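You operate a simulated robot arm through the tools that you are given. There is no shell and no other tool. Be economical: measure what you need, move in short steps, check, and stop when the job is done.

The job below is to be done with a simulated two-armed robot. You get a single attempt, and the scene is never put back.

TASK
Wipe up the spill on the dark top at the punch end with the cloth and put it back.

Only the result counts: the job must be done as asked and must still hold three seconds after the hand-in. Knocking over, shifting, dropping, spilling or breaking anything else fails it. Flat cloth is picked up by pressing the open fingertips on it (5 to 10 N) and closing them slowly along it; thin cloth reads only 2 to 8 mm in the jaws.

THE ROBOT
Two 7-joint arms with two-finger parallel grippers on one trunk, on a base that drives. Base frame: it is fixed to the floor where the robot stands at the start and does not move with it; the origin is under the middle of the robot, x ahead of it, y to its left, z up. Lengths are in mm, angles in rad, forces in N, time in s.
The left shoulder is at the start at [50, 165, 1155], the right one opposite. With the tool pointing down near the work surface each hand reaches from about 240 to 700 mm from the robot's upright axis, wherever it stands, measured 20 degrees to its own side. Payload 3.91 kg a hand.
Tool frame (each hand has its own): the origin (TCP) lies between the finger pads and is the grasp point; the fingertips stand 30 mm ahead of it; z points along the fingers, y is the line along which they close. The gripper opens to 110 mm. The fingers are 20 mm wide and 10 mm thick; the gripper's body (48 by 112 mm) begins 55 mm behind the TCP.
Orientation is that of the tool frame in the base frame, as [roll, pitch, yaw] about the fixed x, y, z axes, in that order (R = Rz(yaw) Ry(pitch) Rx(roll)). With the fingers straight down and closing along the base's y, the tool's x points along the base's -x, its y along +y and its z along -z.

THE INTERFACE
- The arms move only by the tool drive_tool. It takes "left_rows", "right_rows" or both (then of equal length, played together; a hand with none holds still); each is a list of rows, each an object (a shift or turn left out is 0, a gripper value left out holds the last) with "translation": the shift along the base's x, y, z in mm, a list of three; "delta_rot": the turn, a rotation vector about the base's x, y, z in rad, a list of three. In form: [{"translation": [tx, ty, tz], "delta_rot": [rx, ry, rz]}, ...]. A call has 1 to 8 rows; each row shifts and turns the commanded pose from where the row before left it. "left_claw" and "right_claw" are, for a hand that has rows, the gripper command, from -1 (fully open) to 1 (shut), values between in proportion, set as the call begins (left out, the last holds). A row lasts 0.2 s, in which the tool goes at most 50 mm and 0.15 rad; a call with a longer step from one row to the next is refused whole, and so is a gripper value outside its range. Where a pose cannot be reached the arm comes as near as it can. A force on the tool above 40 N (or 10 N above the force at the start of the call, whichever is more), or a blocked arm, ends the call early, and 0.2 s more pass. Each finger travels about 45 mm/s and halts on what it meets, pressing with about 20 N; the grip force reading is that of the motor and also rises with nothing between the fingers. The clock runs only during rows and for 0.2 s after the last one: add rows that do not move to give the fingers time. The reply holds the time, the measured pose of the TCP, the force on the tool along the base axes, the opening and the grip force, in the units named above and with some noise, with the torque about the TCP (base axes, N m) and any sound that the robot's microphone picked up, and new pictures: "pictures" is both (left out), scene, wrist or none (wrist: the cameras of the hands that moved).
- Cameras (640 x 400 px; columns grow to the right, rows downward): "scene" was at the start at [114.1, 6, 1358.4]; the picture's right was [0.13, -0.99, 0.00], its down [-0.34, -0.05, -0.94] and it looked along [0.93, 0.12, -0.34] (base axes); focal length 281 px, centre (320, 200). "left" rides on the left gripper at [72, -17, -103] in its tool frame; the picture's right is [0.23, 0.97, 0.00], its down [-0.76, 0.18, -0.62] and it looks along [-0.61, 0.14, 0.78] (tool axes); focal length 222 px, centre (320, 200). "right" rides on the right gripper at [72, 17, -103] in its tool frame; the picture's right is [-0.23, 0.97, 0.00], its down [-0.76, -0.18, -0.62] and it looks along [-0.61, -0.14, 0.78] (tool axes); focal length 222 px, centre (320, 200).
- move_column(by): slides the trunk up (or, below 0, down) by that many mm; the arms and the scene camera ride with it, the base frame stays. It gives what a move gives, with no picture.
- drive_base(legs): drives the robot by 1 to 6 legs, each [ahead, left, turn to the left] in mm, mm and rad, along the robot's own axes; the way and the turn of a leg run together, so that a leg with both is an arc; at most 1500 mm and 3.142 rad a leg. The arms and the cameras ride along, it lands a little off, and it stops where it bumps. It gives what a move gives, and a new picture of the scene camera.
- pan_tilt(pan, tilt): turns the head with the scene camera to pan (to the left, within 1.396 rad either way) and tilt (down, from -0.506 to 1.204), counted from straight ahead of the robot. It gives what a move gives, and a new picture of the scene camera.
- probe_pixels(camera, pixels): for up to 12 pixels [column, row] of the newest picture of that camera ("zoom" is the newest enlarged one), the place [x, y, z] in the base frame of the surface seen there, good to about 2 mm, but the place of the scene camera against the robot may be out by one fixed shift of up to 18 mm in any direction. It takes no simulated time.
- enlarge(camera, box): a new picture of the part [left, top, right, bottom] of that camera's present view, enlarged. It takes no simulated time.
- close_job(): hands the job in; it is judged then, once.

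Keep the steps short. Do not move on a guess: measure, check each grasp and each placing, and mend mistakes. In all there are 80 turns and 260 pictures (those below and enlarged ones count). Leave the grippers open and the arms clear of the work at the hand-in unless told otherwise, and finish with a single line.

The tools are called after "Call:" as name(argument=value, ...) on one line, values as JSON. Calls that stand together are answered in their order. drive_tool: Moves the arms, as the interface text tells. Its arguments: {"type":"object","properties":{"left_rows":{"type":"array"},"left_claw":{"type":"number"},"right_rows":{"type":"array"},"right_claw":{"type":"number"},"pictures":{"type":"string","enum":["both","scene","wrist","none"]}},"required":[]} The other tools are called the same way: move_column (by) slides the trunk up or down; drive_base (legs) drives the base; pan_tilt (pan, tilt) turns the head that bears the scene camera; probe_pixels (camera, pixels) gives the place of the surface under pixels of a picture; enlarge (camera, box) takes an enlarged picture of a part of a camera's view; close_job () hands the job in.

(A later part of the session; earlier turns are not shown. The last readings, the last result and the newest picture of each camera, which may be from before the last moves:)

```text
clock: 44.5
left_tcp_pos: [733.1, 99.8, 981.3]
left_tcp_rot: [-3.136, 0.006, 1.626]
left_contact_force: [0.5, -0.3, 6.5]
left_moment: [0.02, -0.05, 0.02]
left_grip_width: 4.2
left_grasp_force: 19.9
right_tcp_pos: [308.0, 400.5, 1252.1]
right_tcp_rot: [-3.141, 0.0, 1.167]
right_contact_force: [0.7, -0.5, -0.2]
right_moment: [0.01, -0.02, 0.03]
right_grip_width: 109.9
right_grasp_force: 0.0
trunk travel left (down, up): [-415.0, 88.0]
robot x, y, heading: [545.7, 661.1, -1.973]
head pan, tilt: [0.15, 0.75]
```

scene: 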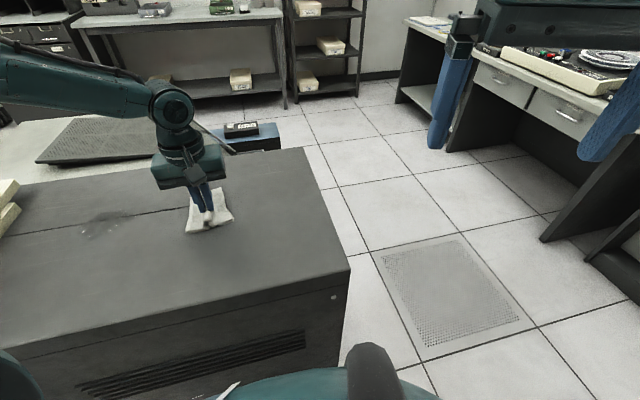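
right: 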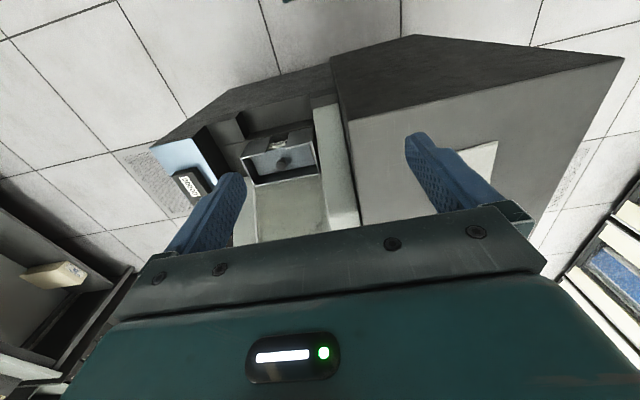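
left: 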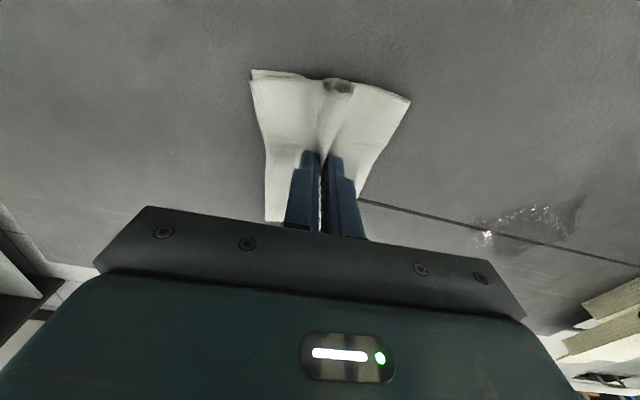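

6.5 N press. Now I wipe across the spill at y≈100 to x≈865.

Call:
drive_tool(left_rows=[{"translation": [26, 0, -0.2]}, {"translation": [26, 0, 0]}, {"translation": [26, 0, 0]}, {"translation": [26, 0, 0]}, {"translation": [26, 0, 0]}])

```text
clock: 45.8
left_tcp_pos: [863.6, 99.1, 982.6]
left_tcp_rot: [-3.136, 0.009, 1.628]
left_contact_force: [-5.0, 0.3, 14.4]
left_moment: [0.02, 0.07, 0.01]
left_grip_width: 4.1
left_grasp_force: 20.1
right_tcp_pos: [306.0, 400.6, 1250.5]
right_tcp_rot: [3.14, 0.002, 1.167]
right_contact_force: [1.2, 1.1, -0.3]
right_moment: [-0.01, 0.01, 0.0]
right_grip_width: 110.0
right_grasp_force: 0.0
trunk travel left (down, up): [-415.0, 88.0]
robot x, y, heading: [544.2, 662.2, -1.972]
head pan, tilt: [0.15, 0.75]
```

scene: 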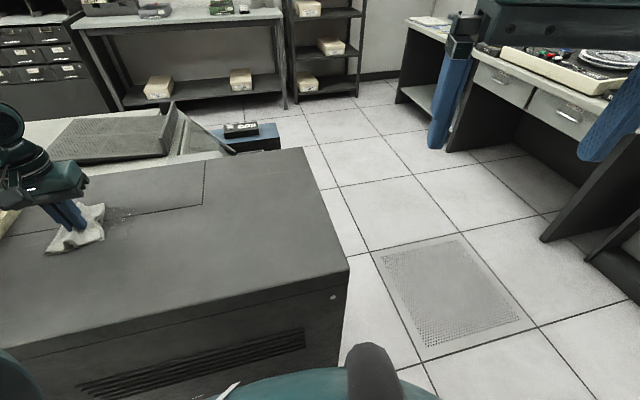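
left: 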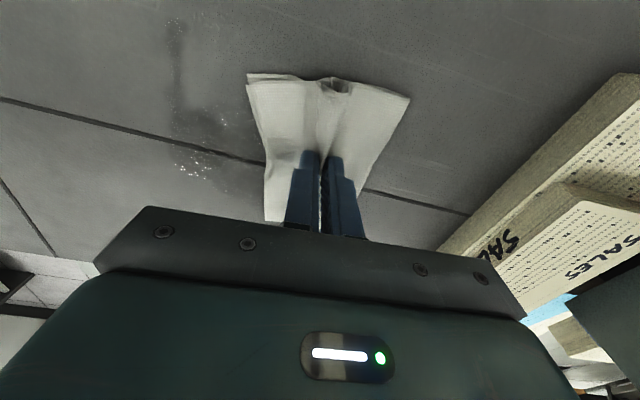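

Most is reduced; residue at (200,140–170) in the wrist view. I wipe back and forth on rows y≈75 and y≈125.

Call:
drive_tool(left_rows=[{"translation": [0, -25, 0]}, {"translation": [-32, 0, 0]}, {"translation": [-32, 0, 0]}, {"translation": [-32, 0, 0]}, {"translation": [-32, 0, 0]}, {"translation": [0, 25, 0]}, {"translation": [0, 25, 0]}], pictures="none")

Call:
drive_tool(left_rows=[{"translation": [32, 0, 0]}, {"translation": [32, 0, 0]}, {"translation": [32, 0, 0]}, {"translation": [32, 0, 0]}, {"translation": [0, -25, 0]}, {"translation": [-40, 0, 0]}, {"translation": [-45, 0, 0]}, {"translation": [-45, 0, 0]}])

```text
clock: 47.4
left_tcp_pos: [734.6, 124.5, 982.2]
left_tcp_rot: [-3.137, 0.008, 1.626]
left_contact_force: [0.0, -4.1, 16.8]
left_moment: [-0.14, -0.01, -0.02]
left_grip_width: 3.9
left_grasp_force: 19.6
right_tcp_pos: [307.6, 400.3, 1250.5]
right_tcp_rot: [-3.141, 0.002, 1.168]
right_contact_force: [-0.8, -0.5, -1.5]
right_moment: [-0.03, -0.02, 0.0]
right_grip_width: 110.1
right_grasp_force: 0.1
trunk travel left (down, up): [-415.0, 88.0]
robot x, y, heading: [541.4, 660.2, -1.978]
head pan, tilt: [0.15, 0.75]
```

```text
clock: 49.1
left_tcp_pos: [732.9, 100.9, 982.1]
left_tcp_rot: [-3.136, 0.007, 1.629]
left_contact_force: [5.5, -0.9, 19.0]
left_moment: [0.01, -0.21, -0.01]
left_grip_width: 4.2
left_grasp_force: 20.6
right_tcp_pos: [307.6, 400.8, 1251.1]
right_tcp_rot: [3.139, 0.003, 1.168]
right_contact_force: [0.1, 0.0, -1.1]
right_moment: [0.01, -0.03, -0.01]
right_grip_width: 110.1
right_grasp_force: 0.1
trunk travel left (down, up): [-415.0, 88.0]
robot x, y, heading: [545.5, 663.3, -1.974]
head pan, tilt: [0.15, 0.75]
```

scene: 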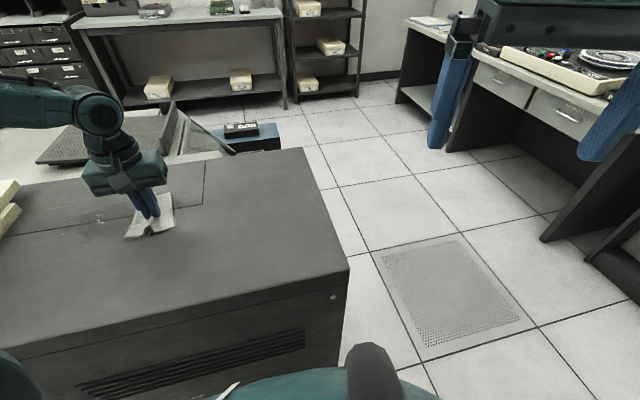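
left: 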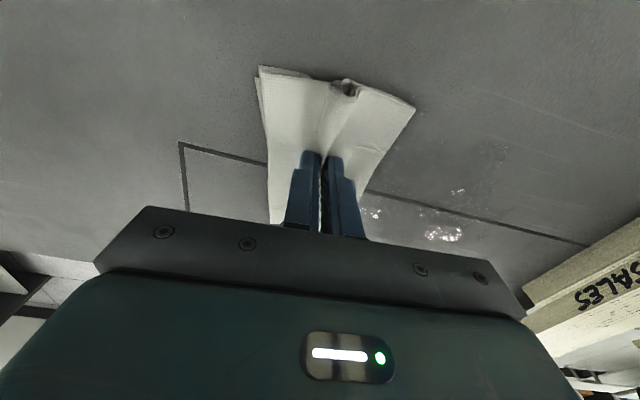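

Much fainter, but droplets remain. I enlarge and measure them.

Call:
enlarge(camera="left", box=[350, 110, 560, 241])

Call:
probe_pixels(camera="left", pixels=[[370, 213], [442, 235], [458, 192], [490, 150], [510, 180], [420, 180], [530, 215], [400, 225]])

```text
3.05 times, centred on (455, 176) of left
```

zoom: 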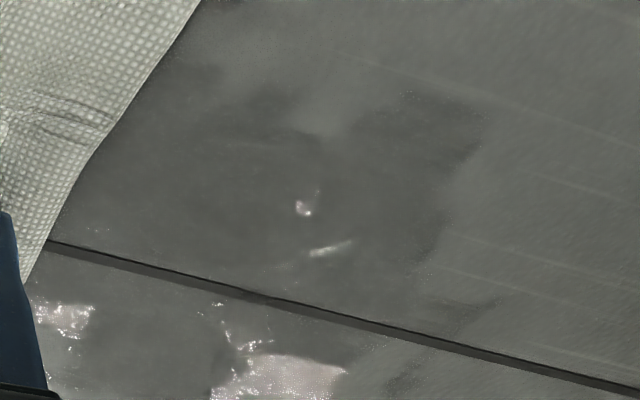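

```text
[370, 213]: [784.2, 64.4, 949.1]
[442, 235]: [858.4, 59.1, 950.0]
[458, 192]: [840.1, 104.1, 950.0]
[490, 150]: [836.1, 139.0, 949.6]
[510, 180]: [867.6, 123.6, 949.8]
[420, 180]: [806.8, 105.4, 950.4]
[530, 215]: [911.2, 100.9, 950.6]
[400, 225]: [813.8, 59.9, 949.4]
```

Residue over about x 770–890, y 50–140. I wipe in overlapping strokes 17 mm apart.

Call:
drive_tool(left_rows=[{"translation": [10, -45, 0]}, {"translation": [38, 0, 0]}, {"translation": [38, 0, 0]}, {"translation": [38, 0, 0]}, {"translation": [36, 0, 0]}, {"translation": [0, 17, 0]}, {"translation": [-38, 0, 0]}, {"translation": [-38, 0, 0]}], pictures="none")

Call:
drive_tool(left_rows=[{"translation": [-38, 0, 0]}, {"translation": [-36, 0, 0]}, {"translation": [0, 17, 0]}, {"translation": [38, 0, 0]}, {"translation": [38, 0, 0]}, {"translation": [38, 0, 0]}, {"translation": [36, 0, 0]}, {"translation": [0, 17, 0]}], pictures="none")

Call:
drive_tool(left_rows=[{"translation": [-38, 0, 0]}, {"translation": [-38, 0, 0]}, {"translation": [-38, 0, 0]}, {"translation": [-36, 0, 0]}, {"translation": [0, 17, 0]}, {"translation": [38, 0, 0]}, {"translation": [38, 0, 0]}, {"translation": [38, 0, 0]}], pictures="none")

Call:
drive_tool(left_rows=[{"translation": [36, 0, 0]}, {"translation": [0, 17, 0]}, {"translation": [-38, 0, 0]}, {"translation": [-38, 0, 0]}, {"translation": [-38, 0, 0]}, {"translation": [-40, 0, 0]}, {"translation": [-25, -15, 0]}], pictures="wrist")

```text
clock: 51.0
left_tcp_pos: [819.4, 72.9, 981.5]
left_tcp_rot: [-3.138, 0.008, 1.629]
left_contact_force: [5.8, -0.4, 21.7]
left_moment: [0.04, -0.23, 0.02]
left_grip_width: 3.9
left_grasp_force: 19.9
right_tcp_pos: [307.8, 400.9, 1251.1]
right_tcp_rot: [3.141, 0.002, 1.167]
right_contact_force: [0.2, 0.0, 1.2]
right_moment: [-0.02, -0.02, 0.0]
right_grip_width: 109.8
right_grasp_force: 0.0
trunk travel left (down, up): [-415.0, 88.0]
robot x, y, heading: [545.5, 658.1, -1.975]
head pan, tilt: [0.15, 0.75]
```

```text
clock: 52.8
left_tcp_pos: [894.8, 105.1, 981.7]
left_tcp_rot: [-3.14, 0.007, 1.627]
left_contact_force: [2.2, -4.5, 16.2]
left_moment: [-0.1, -0.07, -0.01]
left_grip_width: 3.8
left_grasp_force: 19.6
right_tcp_pos: [307.5, 400.3, 1250.6]
right_tcp_rot: [3.139, 0.002, 1.169]
right_contact_force: [0.0, -0.2, -0.5]
right_moment: [0.01, -0.02, 0.04]
right_grip_width: 110.1
right_grasp_force: 0.1
trunk travel left (down, up): [-415.0, 88.0]
robot x, y, heading: [542.8, 660.4, -1.971]
head pan, tilt: [0.15, 0.75]
```

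```text
clock: 54.5
left_tcp_pos: [856.6, 121.8, 981.1]
left_tcp_rot: [-3.135, 0.008, 1.625]
left_contact_force: [-5.3, -0.4, 18.6]
left_moment: [0.05, 0.11, 0.03]
left_grip_width: 3.8
left_grasp_force: 19.9
right_tcp_pos: [308.2, 400.2, 1251.6]
right_tcp_rot: [3.14, 0.001, 1.167]
right_contact_force: [0.8, 0.0, -1.0]
right_moment: [0.02, 0.02, -0.03]
right_grip_width: 110.0
right_grasp_force: 0.0
trunk travel left (down, up): [-415.0, 88.0]
robot x, y, heading: [540.6, 659.9, -1.974]
head pan, tilt: [0.15, 0.75]
```

```text
clock: 56.1
left_tcp_pos: [713.4, 125.4, 982.8]
left_tcp_rot: [-3.138, 0.003, 1.628]
left_contact_force: [2.4, 1.8, 14.7]
left_moment: [0.09, -0.11, 0.01]
left_grip_width: 4.2
left_grasp_force: 20.0
right_tcp_pos: [307.1, 399.6, 1250.9]
right_tcp_rot: [3.14, 0.0, 1.167]
right_contact_force: [0.3, -0.3, -0.2]
right_moment: [-0.03, 0.0, -0.03]
right_grip_width: 109.8
right_grasp_force: 0.0
trunk travel left (down, up): [-415.0, 88.0]
robot x, y, heading: [542.3, 662.5, -1.979]
head pan, tilt: [0.15, 0.75]
```

left: 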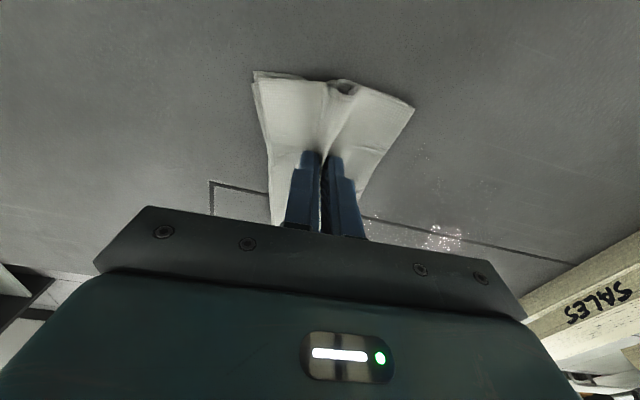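

Call:
enlarge(camera="left", box=[350, 130, 560, 261])

Call:
probe_pixels(camera="zoom", pixels=[[60, 280], [280, 320], [210, 75], [400, 165], [140, 150], [60, 320], [300, 340], [350, 310]])

Call:
enlarge(camera="scene", box=[0, 150, 200, 275])

```text
3.05 times, centred on (455, 196) of left
```

zoom: 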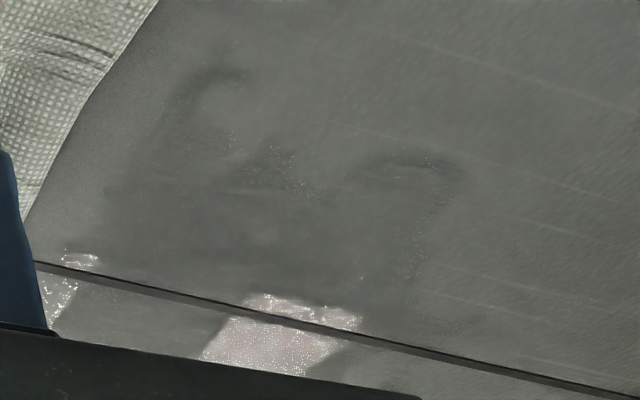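

```text
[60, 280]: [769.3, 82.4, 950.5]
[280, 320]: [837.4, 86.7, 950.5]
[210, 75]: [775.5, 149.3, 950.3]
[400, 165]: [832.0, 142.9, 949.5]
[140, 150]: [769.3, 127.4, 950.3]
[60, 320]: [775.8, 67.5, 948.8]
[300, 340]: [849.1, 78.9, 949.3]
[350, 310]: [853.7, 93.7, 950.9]
```

```text
3.20 times, centred on (100, 212) of scene
```

zoom: 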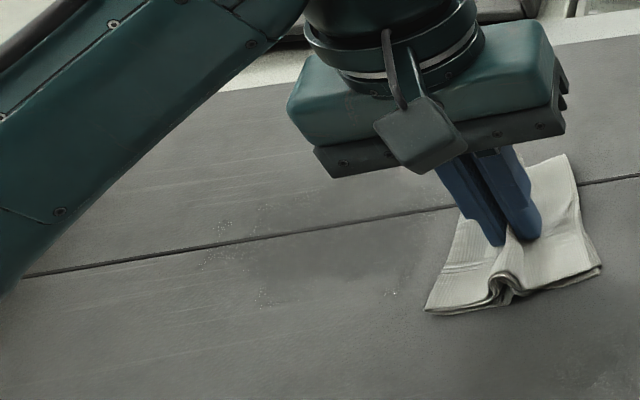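

Fading with each pass. Now strokes along y, stepping through x 750–890.

Call:
drive_tool(left_rows=[{"translation": [40, 25, -0.3]}, {"translation": [0, -37, 0]}, {"translation": [0, -37, 0]}, {"translation": [0, -37, 0]}, {"translation": [18, 0, 0]}, {"translation": [0, 37, 0]}, {"translation": [0, 37, 0]}, {"translation": [0, 37, 0]}], pictures="none")

Call:
drive_tool(left_rows=[{"translation": [18, 0, 0]}, {"translation": [0, -37, 0]}, {"translation": [0, -37, 0]}, {"translation": [0, -37, 0]}, {"translation": [18, 0, 0]}, {"translation": [0, 37, 0]}, {"translation": [0, 37, 0]}, {"translation": [0, 37, 0]}], pictures="none")

Call:
drive_tool(left_rows=[{"translation": [18, 0, 0]}, {"translation": [0, -37, 0]}, {"translation": [0, -37, 0]}, {"translation": [0, -37, 0]}, {"translation": [18, 0, 0]}, {"translation": [0, 37, 0]}, {"translation": [0, 37, 0]}, {"translation": [0, 37, 0]}], pictures="none")

Call:
drive_tool(left_rows=[{"translation": [18, 0, 0]}, {"translation": [0, -37, 0]}, {"translation": [0, -37, 0]}, {"translation": [0, -37, 0]}, {"translation": [18, 0, 0]}, {"translation": [0, 37, 0]}, {"translation": [0, 37, 0]}, {"translation": [0, 37, 0]}], pictures="both")

```text
clock: 58.0
left_tcp_pos: [774.1, 149.1, 981.4]
left_tcp_rot: [-3.138, 0.007, 1.627]
left_contact_force: [2.2, -4.0, 17.1]
left_moment: [0.0, -0.11, 0.02]
left_grip_width: 3.8
left_grasp_force: 20.4
right_tcp_pos: [307.3, 401.4, 1250.5]
right_tcp_rot: [3.14, 0.002, 1.168]
right_contact_force: [-0.6, -0.3, 0.4]
right_moment: [-0.01, -0.01, 0.01]
right_grip_width: 110.0
right_grasp_force: 0.1
trunk travel left (down, up): [-415.0, 88.0]
robot x, y, heading: [539.4, 660.9, -1.975]
head pan, tilt: [0.15, 0.75]
```

```text
clock: 59.8
left_tcp_pos: [809.5, 148.6, 982.3]
left_tcp_rot: [-3.138, 0.008, 1.629]
left_contact_force: [1.8, -2.5, 16.6]
left_moment: [-0.06, -0.11, -0.02]
left_grip_width: 3.9
left_grasp_force: 20.1
right_tcp_pos: [307.7, 399.6, 1250.7]
right_tcp_rot: [3.141, 0.001, 1.168]
right_contact_force: [0.4, 0.5, 0.2]
right_moment: [-0.02, -0.02, -0.01]
right_grip_width: 110.0
right_grasp_force: 0.1
trunk travel left (down, up): [-415.0, 88.0]
robot x, y, heading: [546.8, 662.3, -1.978]
head pan, tilt: [0.15, 0.75]
```

```text
clock: 61.5
left_tcp_pos: [843.0, 149.6, 982.8]
left_tcp_rot: [-3.136, 0.007, 1.629]
left_contact_force: [0.4, -3.0, 12.3]
left_moment: [-0.06, -0.01, -0.03]
left_grip_width: 4.2
left_grasp_force: 19.9
right_tcp_pos: [307.7, 400.5, 1251.5]
right_tcp_rot: [3.141, 0.002, 1.167]
right_contact_force: [0.2, 0.1, -0.1]
right_moment: [-0.02, 0.0, -0.01]
right_grip_width: 109.9
right_grasp_force: 0.0
trunk travel left (down, up): [-415.0, 88.0]
robot x, y, heading: [543.0, 662.1, -1.974]
head pan, tilt: [0.15, 0.75]
```

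```text
clock: 63.4
left_tcp_pos: [878.8, 148.4, 982.3]
left_tcp_rot: [-3.135, 0.008, 1.627]
left_contact_force: [-1.5, -4.0, 13.4]
left_moment: [-0.11, 0.02, -0.02]
left_grip_width: 3.6
left_grasp_force: 19.5
right_tcp_pos: [305.7, 400.7, 1251.2]
right_tcp_rot: [3.14, 0.003, 1.168]
right_contact_force: [0.3, -0.4, -0.3]
right_moment: [0.01, 0.0, -0.01]
right_grip_width: 109.8
right_grasp_force: 0.0
trunk travel left (down, up): [-415.0, 88.0]
robot x, y, heading: [542.2, 662.4, -1.973]
head pan, tilt: [0.15, 0.75]
```

scene: 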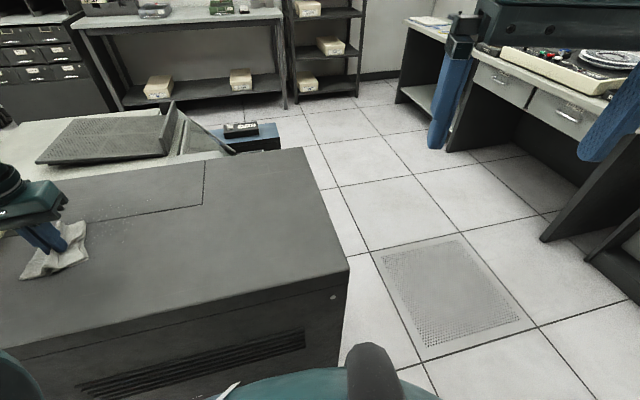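
left: 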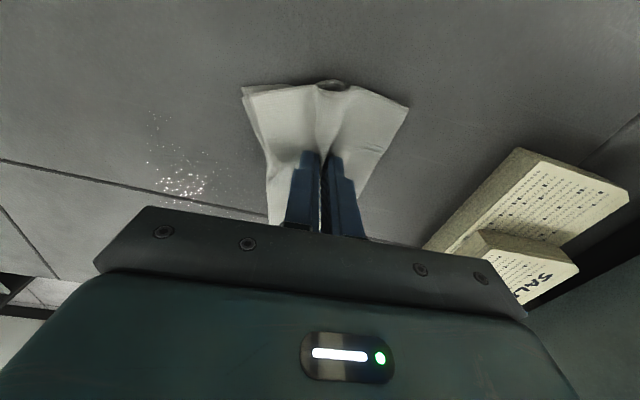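

Only specks remain; I locate them.

Call:
enlarge(camera="left", box=[110, 90, 280, 196])

Call:
probe_pixels(camera="left", pixels=[[155, 115], [150, 160], [180, 185], [205, 190], [230, 165], [215, 205], [190, 150]])

```text
3.76 times, centred on (195, 143) of left
```

zoom: 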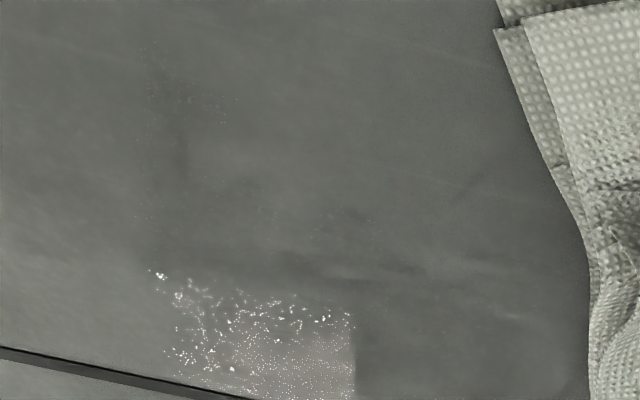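

```text
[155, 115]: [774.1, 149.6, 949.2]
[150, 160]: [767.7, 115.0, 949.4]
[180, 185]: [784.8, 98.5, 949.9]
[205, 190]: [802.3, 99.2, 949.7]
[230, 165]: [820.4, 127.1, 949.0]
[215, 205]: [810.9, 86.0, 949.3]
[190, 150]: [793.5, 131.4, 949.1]
```

The bright patch is a lamp reflection in a thin remaining film. Another full pass along x, from y 150 down to 48.

Call:
drive_tool(left_rows=[{"translation": [-36, 0, -0.3]}, {"translation": [-36, 0, 0]}, {"translation": [-36, 0, 0]}, {"translation": [-30, -15, 0]}, {"translation": [36, 0, 0]}, {"translation": [36, 0, 0]}, {"translation": [36, 0, 0]}, {"translation": [36, -15, 0]}], pictures="none")

Call:
drive_tool(left_rows=[{"translation": [-36, 0, 0]}, {"translation": [-36, 0, 0]}, {"translation": [-36, 0, 0]}, {"translation": [-36, -15, 0]}, {"translation": [36, 0, 0]}, {"translation": [36, 0, 0]}, {"translation": [36, 0, 0]}, {"translation": [36, -15, 0]}], pictures="none")

Call:
drive_tool(left_rows=[{"translation": [-36, 0, 0]}, {"translation": [-36, 0, 0]}, {"translation": [-36, 0, 0]}, {"translation": [-36, -15, 0]}, {"translation": [36, 0, 0]}, {"translation": [36, 0, 0]}, {"translation": [36, 0, 0]}, {"translation": [36, -15, 0]}], pictures="none")

Call:
drive_tool(left_rows=[{"translation": [-36, 0, 0]}, {"translation": [-36, 0, 0]}, {"translation": [-36, 0, 0]}, {"translation": [-36, -12, 0]}, {"translation": [36, 0, 0]}, {"translation": [36, 0, 0]}, {"translation": [36, 0, 0]}, {"translation": [36, 0, 0]}], pictures="wrist")

```text
clock: 65.2
left_tcp_pos: [885.7, 119.6, 982.4]
left_tcp_rot: [-3.135, 0.005, 1.628]
left_contact_force: [-5.1, 2.0, 17.6]
left_moment: [0.07, 0.11, 0.04]
left_grip_width: 4.2
left_grasp_force: 19.6
right_tcp_pos: [306.9, 400.1, 1251.0]
right_tcp_rot: [3.141, 0.002, 1.168]
right_contact_force: [-0.4, 0.3, 0.6]
right_moment: [0.02, -0.02, 0.0]
right_grip_width: 109.9
right_grasp_force: 0.1
trunk travel left (down, up): [-415.0, 88.0]
robot x, y, heading: [543.0, 661.8, -1.974]
head pan, tilt: [0.15, 0.75]
```

```text
clock: 67.0
left_tcp_pos: [885.5, 90.0, 981.7]
left_tcp_rot: [-3.138, 0.005, 1.626]
left_contact_force: [-5.9, 2.9, 19.3]
left_moment: [0.11, 0.15, 0.01]
left_grip_width: 4.1
left_grasp_force: 19.6
right_tcp_pos: [307.2, 400.5, 1251.4]
right_tcp_rot: [3.14, 0.002, 1.168]
right_contact_force: [0.6, -0.4, -0.5]
right_moment: [-0.01, 0.0, -0.01]
right_grip_width: 109.9
right_grasp_force: 0.1
trunk travel left (down, up): [-415.0, 88.0]
robot x, y, heading: [544.4, 661.3, -1.973]
head pan, tilt: [0.15, 0.75]
```

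```text
clock: 68.8
left_tcp_pos: [885.8, 61.1, 983.8]
left_tcp_rot: [-3.141, 0.005, 1.629]
left_contact_force: [-3.4, 2.2, 15.1]
left_moment: [0.07, 0.1, 0.0]
left_grip_width: 3.9
left_grasp_force: 19.8
right_tcp_pos: [307.1, 401.8, 1250.3]
right_tcp_rot: [3.141, 0.003, 1.169]
right_contact_force: [-0.4, 0.6, 0.0]
right_moment: [0.01, 0.0, 0.02]
right_grip_width: 110.3
right_grasp_force: 0.0
trunk travel left (down, up): [-415.0, 88.0]
robot x, y, heading: [544.0, 658.2, -1.977]
head pan, tilt: [0.15, 0.75]
```

```text
clock: 70.5
left_tcp_pos: [887.5, 48.0, 982.3]
left_tcp_rot: [-3.138, 0.008, 1.627]
left_contact_force: [-4.4, 0.3, 19.8]
left_moment: [0.01, 0.11, 0.03]
left_grip_width: 3.7
left_grasp_force: 20.0
right_tcp_pos: [307.4, 400.8, 1249.8]
right_tcp_rot: [3.141, 0.003, 1.169]
right_contact_force: [0.4, -1.4, -0.7]
right_moment: [0.02, -0.02, 0.01]
right_grip_width: 109.9
right_grasp_force: 0.1
trunk travel left (down, up): [-415.0, 88.0]
robot x, y, heading: [540.7, 659.7, -1.974]
head pan, tilt: [0.15, 0.75]
```

left: 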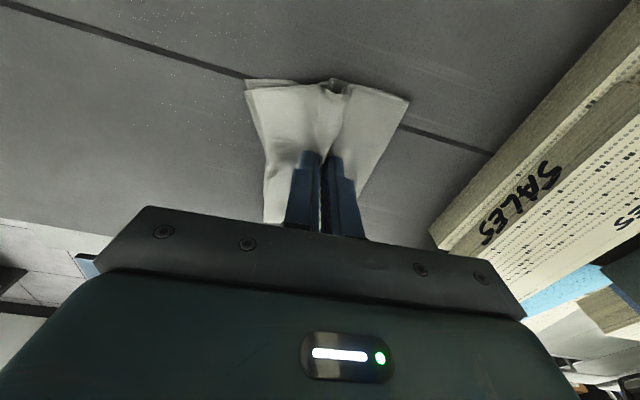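

Tiny specks only. One more pass with strokes along y from x 880 back to 750, then look.

Call:
drive_tool(left_rows=[{"translation": [0, 35, 0]}, {"translation": [0, 35, 0]}, {"translation": [0, 35, 0]}, {"translation": [-17, 0, 0]}, {"translation": [0, -35, 0]}, {"translation": [0, -35, 0]}, {"translation": [0, -35, 0]}, {"translation": [-17, 0, 0]}], pictures="none")

Call:
drive_tool(left_rows=[{"translation": [0, 35, 0]}, {"translation": [0, 35, 0]}, {"translation": [0, 35, 0]}, {"translation": [-17, 0, 0]}, {"translation": [0, -35, 0]}, {"translation": [0, -35, 0]}, {"translation": [0, -35, 0]}, {"translation": [-17, 0, 0]}], pictures="none")

Call:
drive_tool(left_rows=[{"translation": [0, 35, 0]}, {"translation": [0, 35, 0]}, {"translation": [0, 35, 0]}, {"translation": [-17, 0, 0]}, {"translation": [0, -35, 0]}, {"translation": [0, -35, 0]}, {"translation": [0, -35, 0]}, {"translation": [-17, 0, 0]}], pictures="none")

Call:
drive_tool(left_rows=[{"translation": [0, 35, 0]}, {"translation": [0, 35, 0]}, {"translation": [0, 35, 0]}, {"translation": [-17, 0, 0]}, {"translation": [0, -35, 0]}, {"translation": [0, -35, 0]}, {"translation": [0, -35, 0]}, {"translation": [-25, 10, 0]}], pictures="both")

```text
clock: 72.3
left_tcp_pos: [853.2, 47.5, 983.3]
left_tcp_rot: [-3.14, 0.01, 1.627]
left_contact_force: [5.1, -0.3, 17.5]
left_moment: [0.01, -0.18, 0.04]
left_grip_width: 4.0
left_grasp_force: 19.9
right_tcp_pos: [307.7, 401.5, 1250.6]
right_tcp_rot: [3.139, 0.003, 1.168]
right_contact_force: [-0.1, 0.5, 0.5]
right_moment: [0.02, -0.03, 0.01]
right_grip_width: 110.1
right_grasp_force: 0.0
trunk travel left (down, up): [-415.0, 88.0]
robot x, y, heading: [544.1, 663.0, -1.978]
head pan, tilt: [0.15, 0.75]
```

```text
clock: 74.2
left_tcp_pos: [819.2, 48.2, 981.4]
left_tcp_rot: [-3.139, 0.011, 1.63]
left_contact_force: [7.3, -1.4, 23.4]
left_moment: [-0.05, -0.26, 0.01]
left_grip_width: 3.8
left_grasp_force: 19.9
right_tcp_pos: [307.4, 401.3, 1251.1]
right_tcp_rot: [3.138, 0.002, 1.167]
right_contact_force: [-0.4, 0.5, 0.8]
right_moment: [0.0, 0.01, 0.0]
right_grip_width: 110.0
right_grasp_force: 0.1
trunk travel left (down, up): [-415.0, 88.0]
robot x, y, heading: [548.5, 661.7, -1.967]
head pan, tilt: [0.15, 0.75]
```

```text
clock: 76.0
left_tcp_pos: [786.0, 46.1, 981.5]
left_tcp_rot: [-3.137, 0.009, 1.632]
left_contact_force: [5.7, -0.7, 20.0]
left_moment: [-0.03, -0.2, 0.03]
left_grip_width: 3.8
left_grasp_force: 20.4
right_tcp_pos: [307.2, 400.3, 1250.5]
right_tcp_rot: [3.139, 0.002, 1.168]
right_contact_force: [-0.2, -0.7, -0.3]
right_moment: [-0.02, 0.02, -0.02]
right_grip_width: 109.9
right_grasp_force: 0.1
trunk travel left (down, up): [-415.0, 88.0]
robot x, y, heading: [540.4, 660.6, -1.973]
head pan, tilt: [0.15, 0.75]
```

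```text
clock: 77.8
left_tcp_pos: [743.7, 57.2, 983.1]
left_tcp_rot: [-3.136, 0.01, 1.631]
left_contact_force: [6.3, -2.9, 23.1]
left_moment: [-0.09, -0.21, 0.0]
left_grip_width: 3.9
left_grasp_force: 20.3
right_tcp_pos: [307.5, 400.2, 1250.3]
right_tcp_rot: [3.14, 0.004, 1.168]
right_contact_force: [-0.6, 0.6, 0.5]
right_moment: [0.03, 0.0, 0.0]
right_grip_width: 109.8
right_grasp_force: 0.0
trunk travel left (down, up): [-415.0, 88.0]
robot x, y, heading: [540.4, 659.4, -1.973]
head pan, tilt: [0.15, 0.75]
```

scene: 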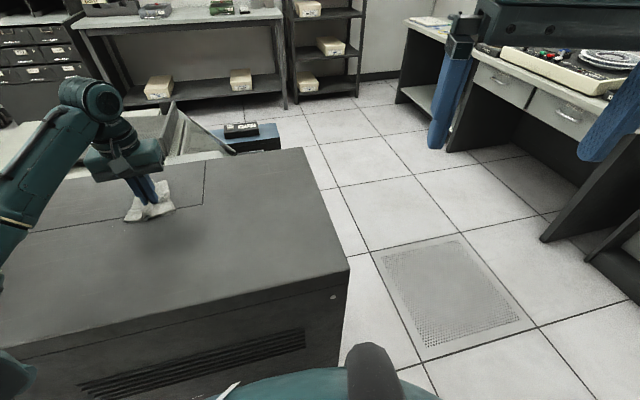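
left: 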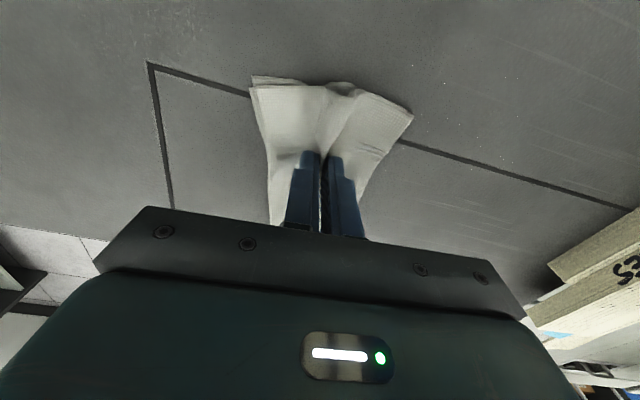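

The spill is nearly invisible. I enlarge both views for a check.

Call:
enlarge(camera="left", box=[370, 40, 610, 190])

Call:
enlarge(camera="scene", box=[20, 170, 212, 290])

Call:
probe_pixels(camera="left", pixels=[[415, 64], [475, 112], [532, 112], [445, 88], [400, 130], [490, 120], [160, 30]])

```text
2.67 times, centred on (490, 115) of left
```

zoom: 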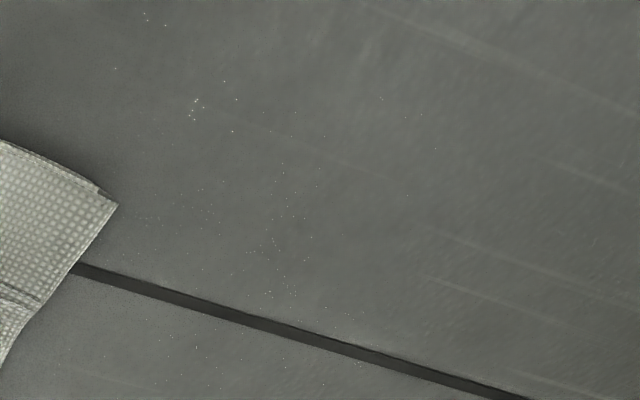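

```text
3.33 times, centred on (116, 230) of scene
```

zoom: 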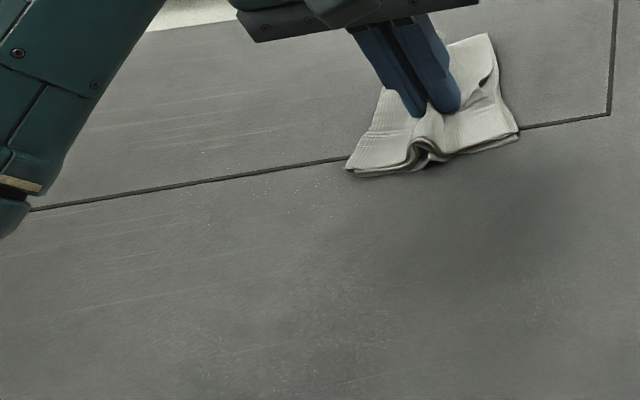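

```text
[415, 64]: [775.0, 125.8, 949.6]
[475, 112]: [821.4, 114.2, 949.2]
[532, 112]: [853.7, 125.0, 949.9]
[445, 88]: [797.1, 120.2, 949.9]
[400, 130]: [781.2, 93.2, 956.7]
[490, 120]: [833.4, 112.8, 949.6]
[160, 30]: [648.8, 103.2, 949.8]
```

Only sparse specks. One last full pass along x (y 57 up to 150) to be sure.

Call:
drive_tool(left_rows=[{"translation": [36, 0, 0.3]}, {"translation": [36, 0, 0]}, {"translation": [36, 0, 0]}, {"translation": [30, 15, 0]}, {"translation": [-35, 0, 0]}, {"translation": [-35, 0, 0]}, {"translation": [-35, 0, 0]}, {"translation": [-33, 15, 0]}], pictures="none")

Call:
drive_tool(left_rows=[{"translation": [36, 0, 0]}, {"translation": [36, 0, 0]}, {"translation": [36, 0, 0]}, {"translation": [30, 15, 0]}, {"translation": [-35, 0, 0]}, {"translation": [-35, 0, 0]}, {"translation": [-35, 0, 0]}, {"translation": [-33, 15, 0]}], pictures="none")

Call:
drive_tool(left_rows=[{"translation": [36, 0, 0]}, {"translation": [36, 0, 0]}, {"translation": [36, 0, 0]}, {"translation": [30, 15, 0]}, {"translation": [-35, 0, 0]}, {"translation": [-35, 0, 0]}, {"translation": [-35, 0, 0]}, {"translation": [-33, 18, 0]}], pictures="none")

Call:
drive_tool(left_rows=[{"translation": [36, 0, 0]}, {"translation": [36, 0, 0]}, {"translation": [36, 0, 0]}, {"translation": [30, -8, 0]}, {"translation": [-35, 0, 0]}, {"translation": [-45, 0, 0]}, {"translation": [-45, 0, 0]}, {"translation": [-35, -10, 0]}], pictures="wrist")

Call:
enlarge(camera="left", box=[350, 60, 600, 216])

```text
clock: 79.5
left_tcp_pos: [743.4, 86.0, 982.8]
left_tcp_rot: [-3.136, 0.008, 1.629]
left_contact_force: [4.8, -3.7, 22.1]
left_moment: [-0.11, -0.24, -0.01]
left_grip_width: 4.0
left_grasp_force: 20.2
right_tcp_pos: [307.4, 401.1, 1251.5]
right_tcp_rot: [3.14, 0.001, 1.167]
right_contact_force: [0.0, 0.2, -0.1]
right_moment: [-0.02, -0.05, -0.01]
right_grip_width: 109.8
right_grasp_force: 0.0
trunk travel left (down, up): [-415.0, 88.0]
robot x, y, heading: [545.1, 660.4, -1.979]
head pan, tilt: [0.15, 0.75]
```

```text
clock: 81.3
left_tcp_pos: [742.5, 118.4, 981.8]
left_tcp_rot: [-3.135, 0.01, 1.631]
left_contact_force: [5.7, -4.1, 28.0]
left_moment: [-0.13, -0.24, 0.0]
left_grip_width: 4.0
left_grasp_force: 20.0
right_tcp_pos: [307.2, 400.8, 1251.3]
right_tcp_rot: [3.14, 0.001, 1.169]
right_contact_force: [-0.2, -0.1, 0.1]
right_moment: [0.03, 0.0, -0.03]
right_grip_width: 110.2
right_grasp_force: 0.1
trunk travel left (down, up): [-415.0, 88.0]
robot x, y, heading: [542.5, 664.4, -1.976]
head pan, tilt: [0.15, 0.75]
```

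```text
clock: 83.2
left_tcp_pos: [741.8, 150.2, 981.5]
left_tcp_rot: [-3.136, 0.011, 1.629]
left_contact_force: [4.6, -3.9, 22.1]
left_moment: [-0.09, -0.18, 0.01]
left_grip_width: 3.7
left_grasp_force: 20.0
right_tcp_pos: [308.0, 400.3, 1251.4]
right_tcp_rot: [3.14, 0.003, 1.168]
right_contact_force: [0.3, -0.2, 0.2]
right_moment: [-0.02, 0.03, -0.01]
right_grip_width: 109.7
right_grasp_force: 0.1
trunk travel left (down, up): [-415.0, 88.0]
robot x, y, heading: [543.7, 665.5, -1.971]
head pan, tilt: [0.15, 0.75]
```

```text
clock: 85.0
left_tcp_pos: [720.5, 132.4, 982.8]
left_tcp_rot: [-3.136, 0.007, 1.628]
left_contact_force: [3.4, 0.9, 19.1]
left_moment: [-0.04, -0.14, 0.02]
left_grip_width: 3.9
left_grasp_force: 19.8
right_tcp_pos: [307.8, 400.5, 1251.6]
right_tcp_rot: [3.141, 0.002, 1.167]
right_contact_force: [-0.4, 0.0, -0.4]
right_moment: [-0.01, -0.04, -0.01]
right_grip_width: 110.2
right_grasp_force: 0.1
trunk travel left (down, up): [-415.0, 88.0]
robot x, y, heading: [544.5, 660.1, -1.968]
head pan, tilt: [0.15, 0.75]
```

left: 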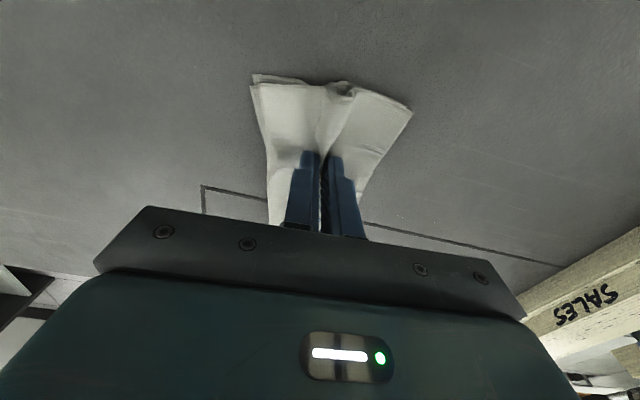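

```text
2.56 times, centred on (475, 138) of left
```

zoom: 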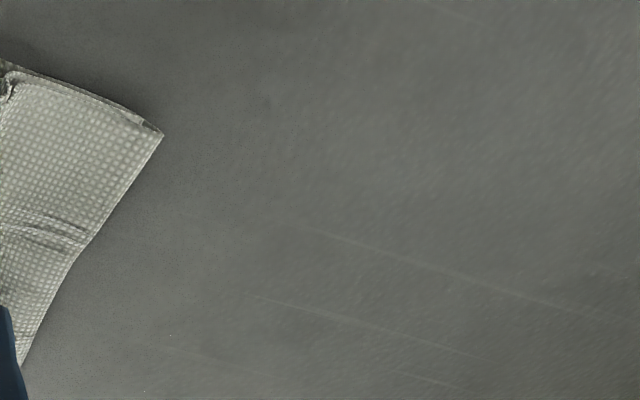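

Clean. Now I ease to light contact and slide back to the grasp place (544.5,114.5).

Call:
drive_tool(left_rows=[{"translation": [0, 0, 3]}, {"translation": [-35, -4, 0]}, {"translation": [-35, -4, 0]}, {"translation": [-35, -4, 0]}, {"translation": [-35, -4, 0]}, {"translation": [-30, -2, 0]}, {"translation": [-6, 0, 0]}])

```text
clock: 86.5
left_tcp_pos: [544.0, 114.6, 981.7]
left_tcp_rot: [-3.136, 0.003, 1.629]
left_contact_force: [1.8, 0.3, 5.8]
left_moment: [0.01, -0.09, 0.03]
left_grip_width: 3.8
left_grasp_force: 20.2
right_tcp_pos: [306.4, 399.6, 1251.0]
right_tcp_rot: [3.141, 0.002, 1.168]
right_contact_force: [0.7, -0.3, 0.6]
right_moment: [0.0, 0.01, -0.01]
right_grip_width: 109.9
right_grasp_force: 0.0
trunk travel left (down, up): [-415.0, 88.0]
robot x, y, heading: [546.8, 662.0, -1.974]
head pan, tilt: [0.15, 0.75]
```

scene: 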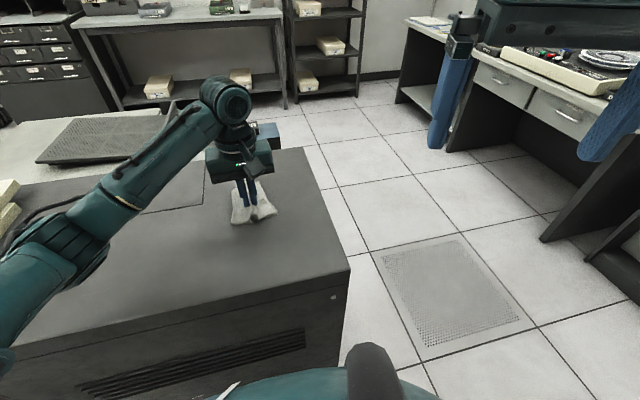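
left: 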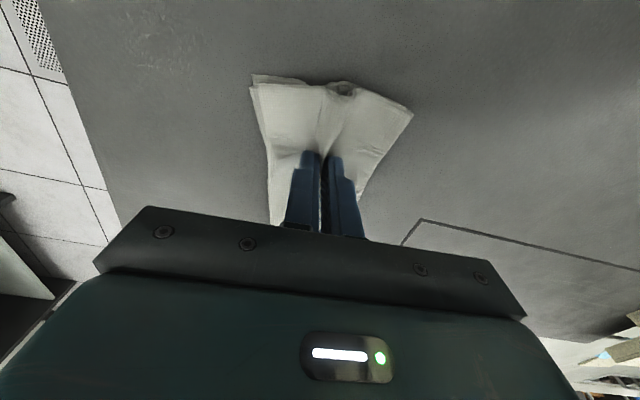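

Back in place with 6 N contact. I open slowly while pressing, so the fold spreads flat again.

Call:
drive_tool(left_rows=[{"translation": [0, 0, 0]}], left_claw=0.7, pictures="none")

Call:
drive_tool(left_rows=[{"translation": [0, 0, 0]}], left_claw=0.45, pictures="none")

Call:
drive_tool(left_rows=[{"translation": [0, 0, 0]}], left_claw=0.2, pictures="wrist")

```text
clock: 87.0
left_tcp_pos: [543.5, 114.3, 981.2]
left_tcp_rot: [-3.135, 0.003, 1.628]
left_contact_force: [-0.1, -0.2, 3.0]
left_moment: [0.0, 0.02, -0.02]
left_grip_width: 16.3
left_grasp_force: 0.2
right_tcp_pos: [307.1, 398.9, 1249.7]
right_tcp_rot: [-3.141, 0.001, 1.168]
right_contact_force: [-0.6, -0.6, 0.2]
right_moment: [0.01, 0.01, 0.01]
right_grip_width: 110.0
right_grasp_force: 0.1
trunk travel left (down, up): [-415.0, 88.0]
robot x, y, heading: [542.7, 661.6, -1.976]
head pan, tilt: [0.15, 0.75]
```

```text
clock: 87.3
left_tcp_pos: [544.6, 115.0, 982.4]
left_tcp_rot: [-3.133, 0.005, 1.628]
left_contact_force: [-0.3, 1.3, 1.9]
left_moment: [-0.04, -0.01, -0.02]
left_grip_width: 29.8
left_grasp_force: 0.0
right_tcp_pos: [307.5, 399.1, 1251.2]
right_tcp_rot: [-3.14, 0.0, 1.167]
right_contact_force: [0.3, 0.2, -0.3]
right_moment: [-0.02, -0.01, 0.01]
right_grip_width: 109.8
right_grasp_force: 0.1
trunk travel left (down, up): [-415.0, 88.0]
robot x, y, heading: [543.0, 662.5, -1.971]
head pan, tilt: [0.15, 0.75]
```

```text
clock: 87.8
left_tcp_pos: [543.9, 114.1, 983.0]
left_tcp_rot: [-3.137, 0.002, 1.628]
left_contact_force: [0.8, 0.5, 2.2]
left_moment: [0.0, -0.01, -0.03]
left_grip_width: 43.6
left_grasp_force: 0.1
right_tcp_pos: [307.3, 399.5, 1251.7]
right_tcp_rot: [-3.141, -0.001, 1.168]
right_contact_force: [-0.3, -0.6, -0.9]
right_moment: [0.01, 0.0, 0.0]
right_grip_width: 109.6
right_grasp_force: 0.1
trunk travel left (down, up): [-415.0, 88.0]
robot x, y, heading: [543.7, 660.7, -1.974]
head pan, tilt: [0.15, 0.75]
```

left: 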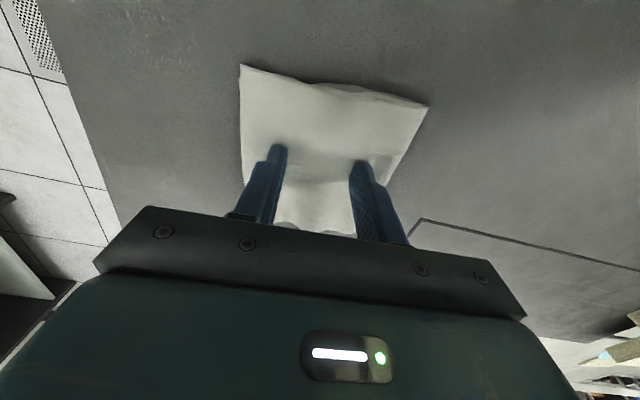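

It spread out nicely. I lift straight up and measure the cloth.

Call:
drive_tool(left_rows=[{"translation": [0, 0, 8]}, {"translation": [0, 0, 25]}, {"translation": [0, 20, 35]}, {"translation": [0, 40, 20]}, {"translation": [0, 40, 10]}])

```text
clock: 89.0
left_tcp_pos: [545.2, 214.7, 1082.2]
left_tcp_rot: [-3.137, 0.002, 1.628]
left_contact_force: [0.2, 0.7, -0.8]
left_moment: [-0.03, 0.04, -0.01]
left_grip_width: 44.1
left_grasp_force: 0.0
right_tcp_pos: [308.4, 399.8, 1251.4]
right_tcp_rot: [-3.142, 0.002, 1.167]
right_contact_force: [-0.2, 0.5, 0.8]
right_moment: [0.0, -0.03, 0.0]
right_grip_width: 110.1
right_grasp_force: 0.1
trunk travel left (down, up): [-415.0, 88.0]
robot x, y, heading: [542.3, 663.7, -1.971]
head pan, tilt: [0.15, 0.75]
```

scene: 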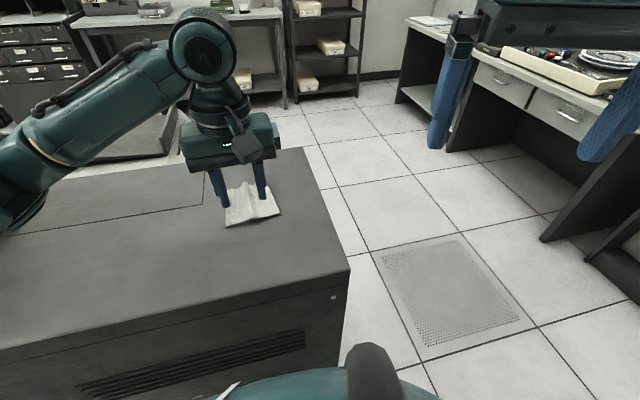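
left: 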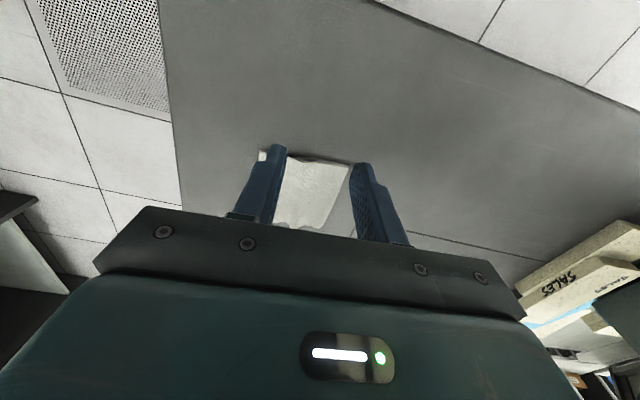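

Now I move the hand aside (+x, +y) and up so the whole cloth shows in the views.

Call:
drive_tool(left_rows=[{"translation": [40, 20, 10]}, {"translation": [40, 20, 10]}, {"translation": [40, 20, 10]}, {"translation": [40, 20, 0]}, {"translation": [20, 20, 0]}])

Call:
enlarge(camera="scene", box=[150, 140, 342, 260])

```text
clock: 90.2
left_tcp_pos: [725.5, 315.4, 1111.0]
left_tcp_rot: [-3.136, 0.003, 1.626]
left_contact_force: [0.5, -0.6, -0.9]
left_moment: [0.01, 0.0, 0.03]
left_grip_width: 44.2
left_grasp_force: 0.0
right_tcp_pos: [308.1, 399.3, 1250.6]
right_tcp_rot: [-3.14, 0.001, 1.167]
right_contact_force: [0.0, -0.6, -0.2]
right_moment: [0.04, 0.02, 0.01]
right_grip_width: 109.9
right_grasp_force: 0.1
trunk travel left (down, up): [-415.0, 88.0]
robot x, y, heading: [541.9, 660.5, -1.976]
head pan, tilt: [0.15, 0.75]
```

scene: 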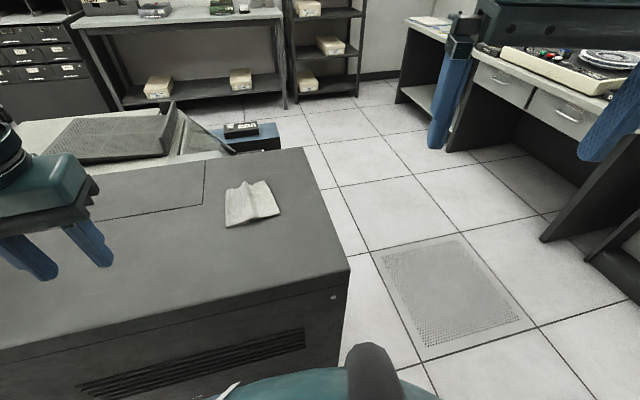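
left: 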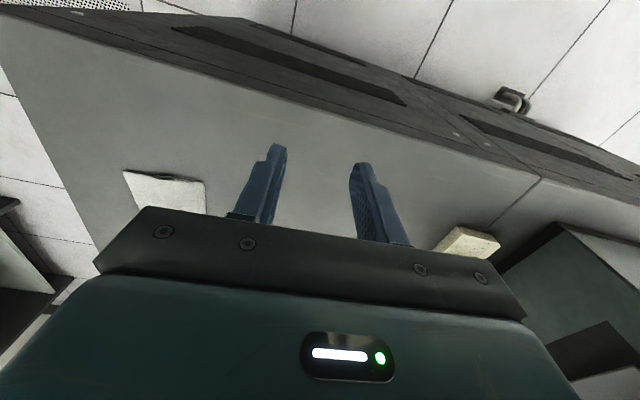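

```text
3.33 times, centred on (246, 200) of scene
```

zoom: 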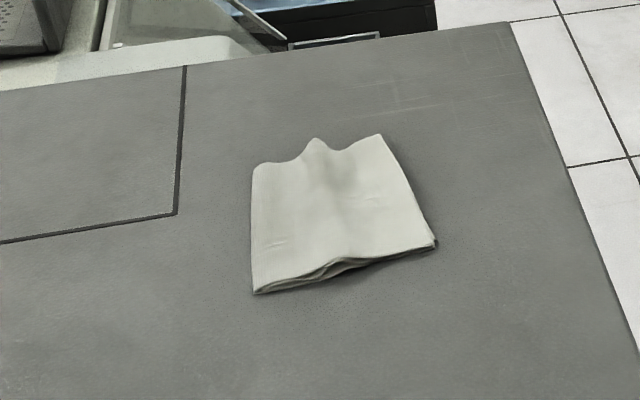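

The cloth lies nearly flat. I measure its corners in both cameras.

Call:
probe_pixels(camera="zoom", pixels=[[255, 170], [378, 138], [433, 242], [257, 290], [340, 210], [317, 142]])

Call:
probe_pixels(camera="left", pixels=[[125, 173], [203, 184], [165, 178]])

```text
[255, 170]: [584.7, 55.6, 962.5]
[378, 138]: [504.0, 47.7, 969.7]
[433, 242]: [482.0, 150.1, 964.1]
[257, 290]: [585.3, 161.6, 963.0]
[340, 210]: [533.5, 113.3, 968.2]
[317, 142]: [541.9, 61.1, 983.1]
```

```text
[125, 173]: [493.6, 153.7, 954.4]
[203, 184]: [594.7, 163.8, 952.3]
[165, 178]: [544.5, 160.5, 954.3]
```

The cloth is back within about 8 mm of where it lay, still folded. I open the gripper fully, raise the hand clear, and take a last look at the wiped area.

Call:
drive_tool(left_rows=[{"translation": [0, 30, 35]}, {"translation": [0, 30, 35]}, {"translation": [0, 20, 30]}], left_claw=-1, pictures="none")

Call:
pan_tilt(pan=0.6, tilt=0.75)

```text
clock: 91.0
left_tcp_pos: [724.4, 394.2, 1210.0]
left_tcp_rot: [3.14, -0.009, 1.628]
left_contact_force: [0.5, 1.7, 2.1]
left_moment: [-0.12, 0.03, 0.01]
left_grip_width: 110.0
left_grasp_force: 0.1
right_tcp_pos: [307.1, 400.3, 1250.3]
right_tcp_rot: [3.139, 0.001, 1.166]
right_contact_force: [-0.4, -0.5, 0.1]
right_moment: [-0.01, 0.01, 0.01]
right_grip_width: 110.0
right_grasp_force: 0.1
trunk travel left (down, up): [-415.0, 88.0]
robot x, y, heading: [542.7, 662.5, -1.974]
head pan, tilt: [0.15, 0.75]
```

```text
clock: 91.8
left_tcp_pos: [724.5, 393.6, 1209.0]
left_tcp_rot: [3.136, -0.015, 1.63]
left_contact_force: [-0.8, 0.1, 0.1]
left_moment: [-0.02, -0.02, 0.02]
left_grip_width: 110.0
left_grasp_force: 0.1
right_tcp_pos: [307.9, 398.8, 1250.3]
right_tcp_rot: [-3.141, -0.001, 1.167]
right_contact_force: [0.9, 1.1, -0.5]
right_moment: [0.0, 0.03, -0.03]
right_grip_width: 110.2
right_grasp_force: 0.1
trunk travel left (down, up): [-415.0, 88.0]
robot x, y, heading: [547.5, 658.2, -1.972]
head pan, tilt: [0.6, 0.75]
```

scene: 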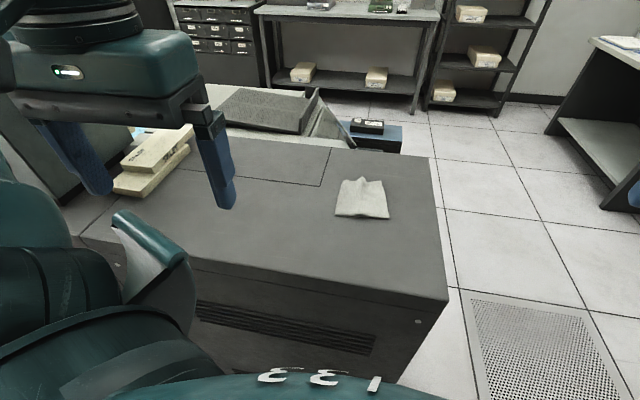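

Call:
enlarge(camera="scene", box=[180, 130, 340, 230])

```text
4.00 times, centred on (260, 180) of scene
```

zoom: 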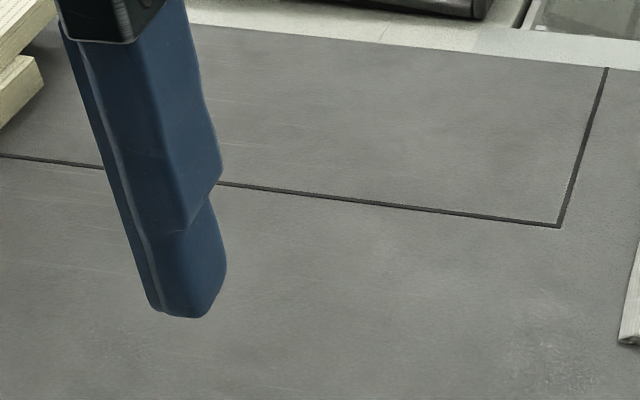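

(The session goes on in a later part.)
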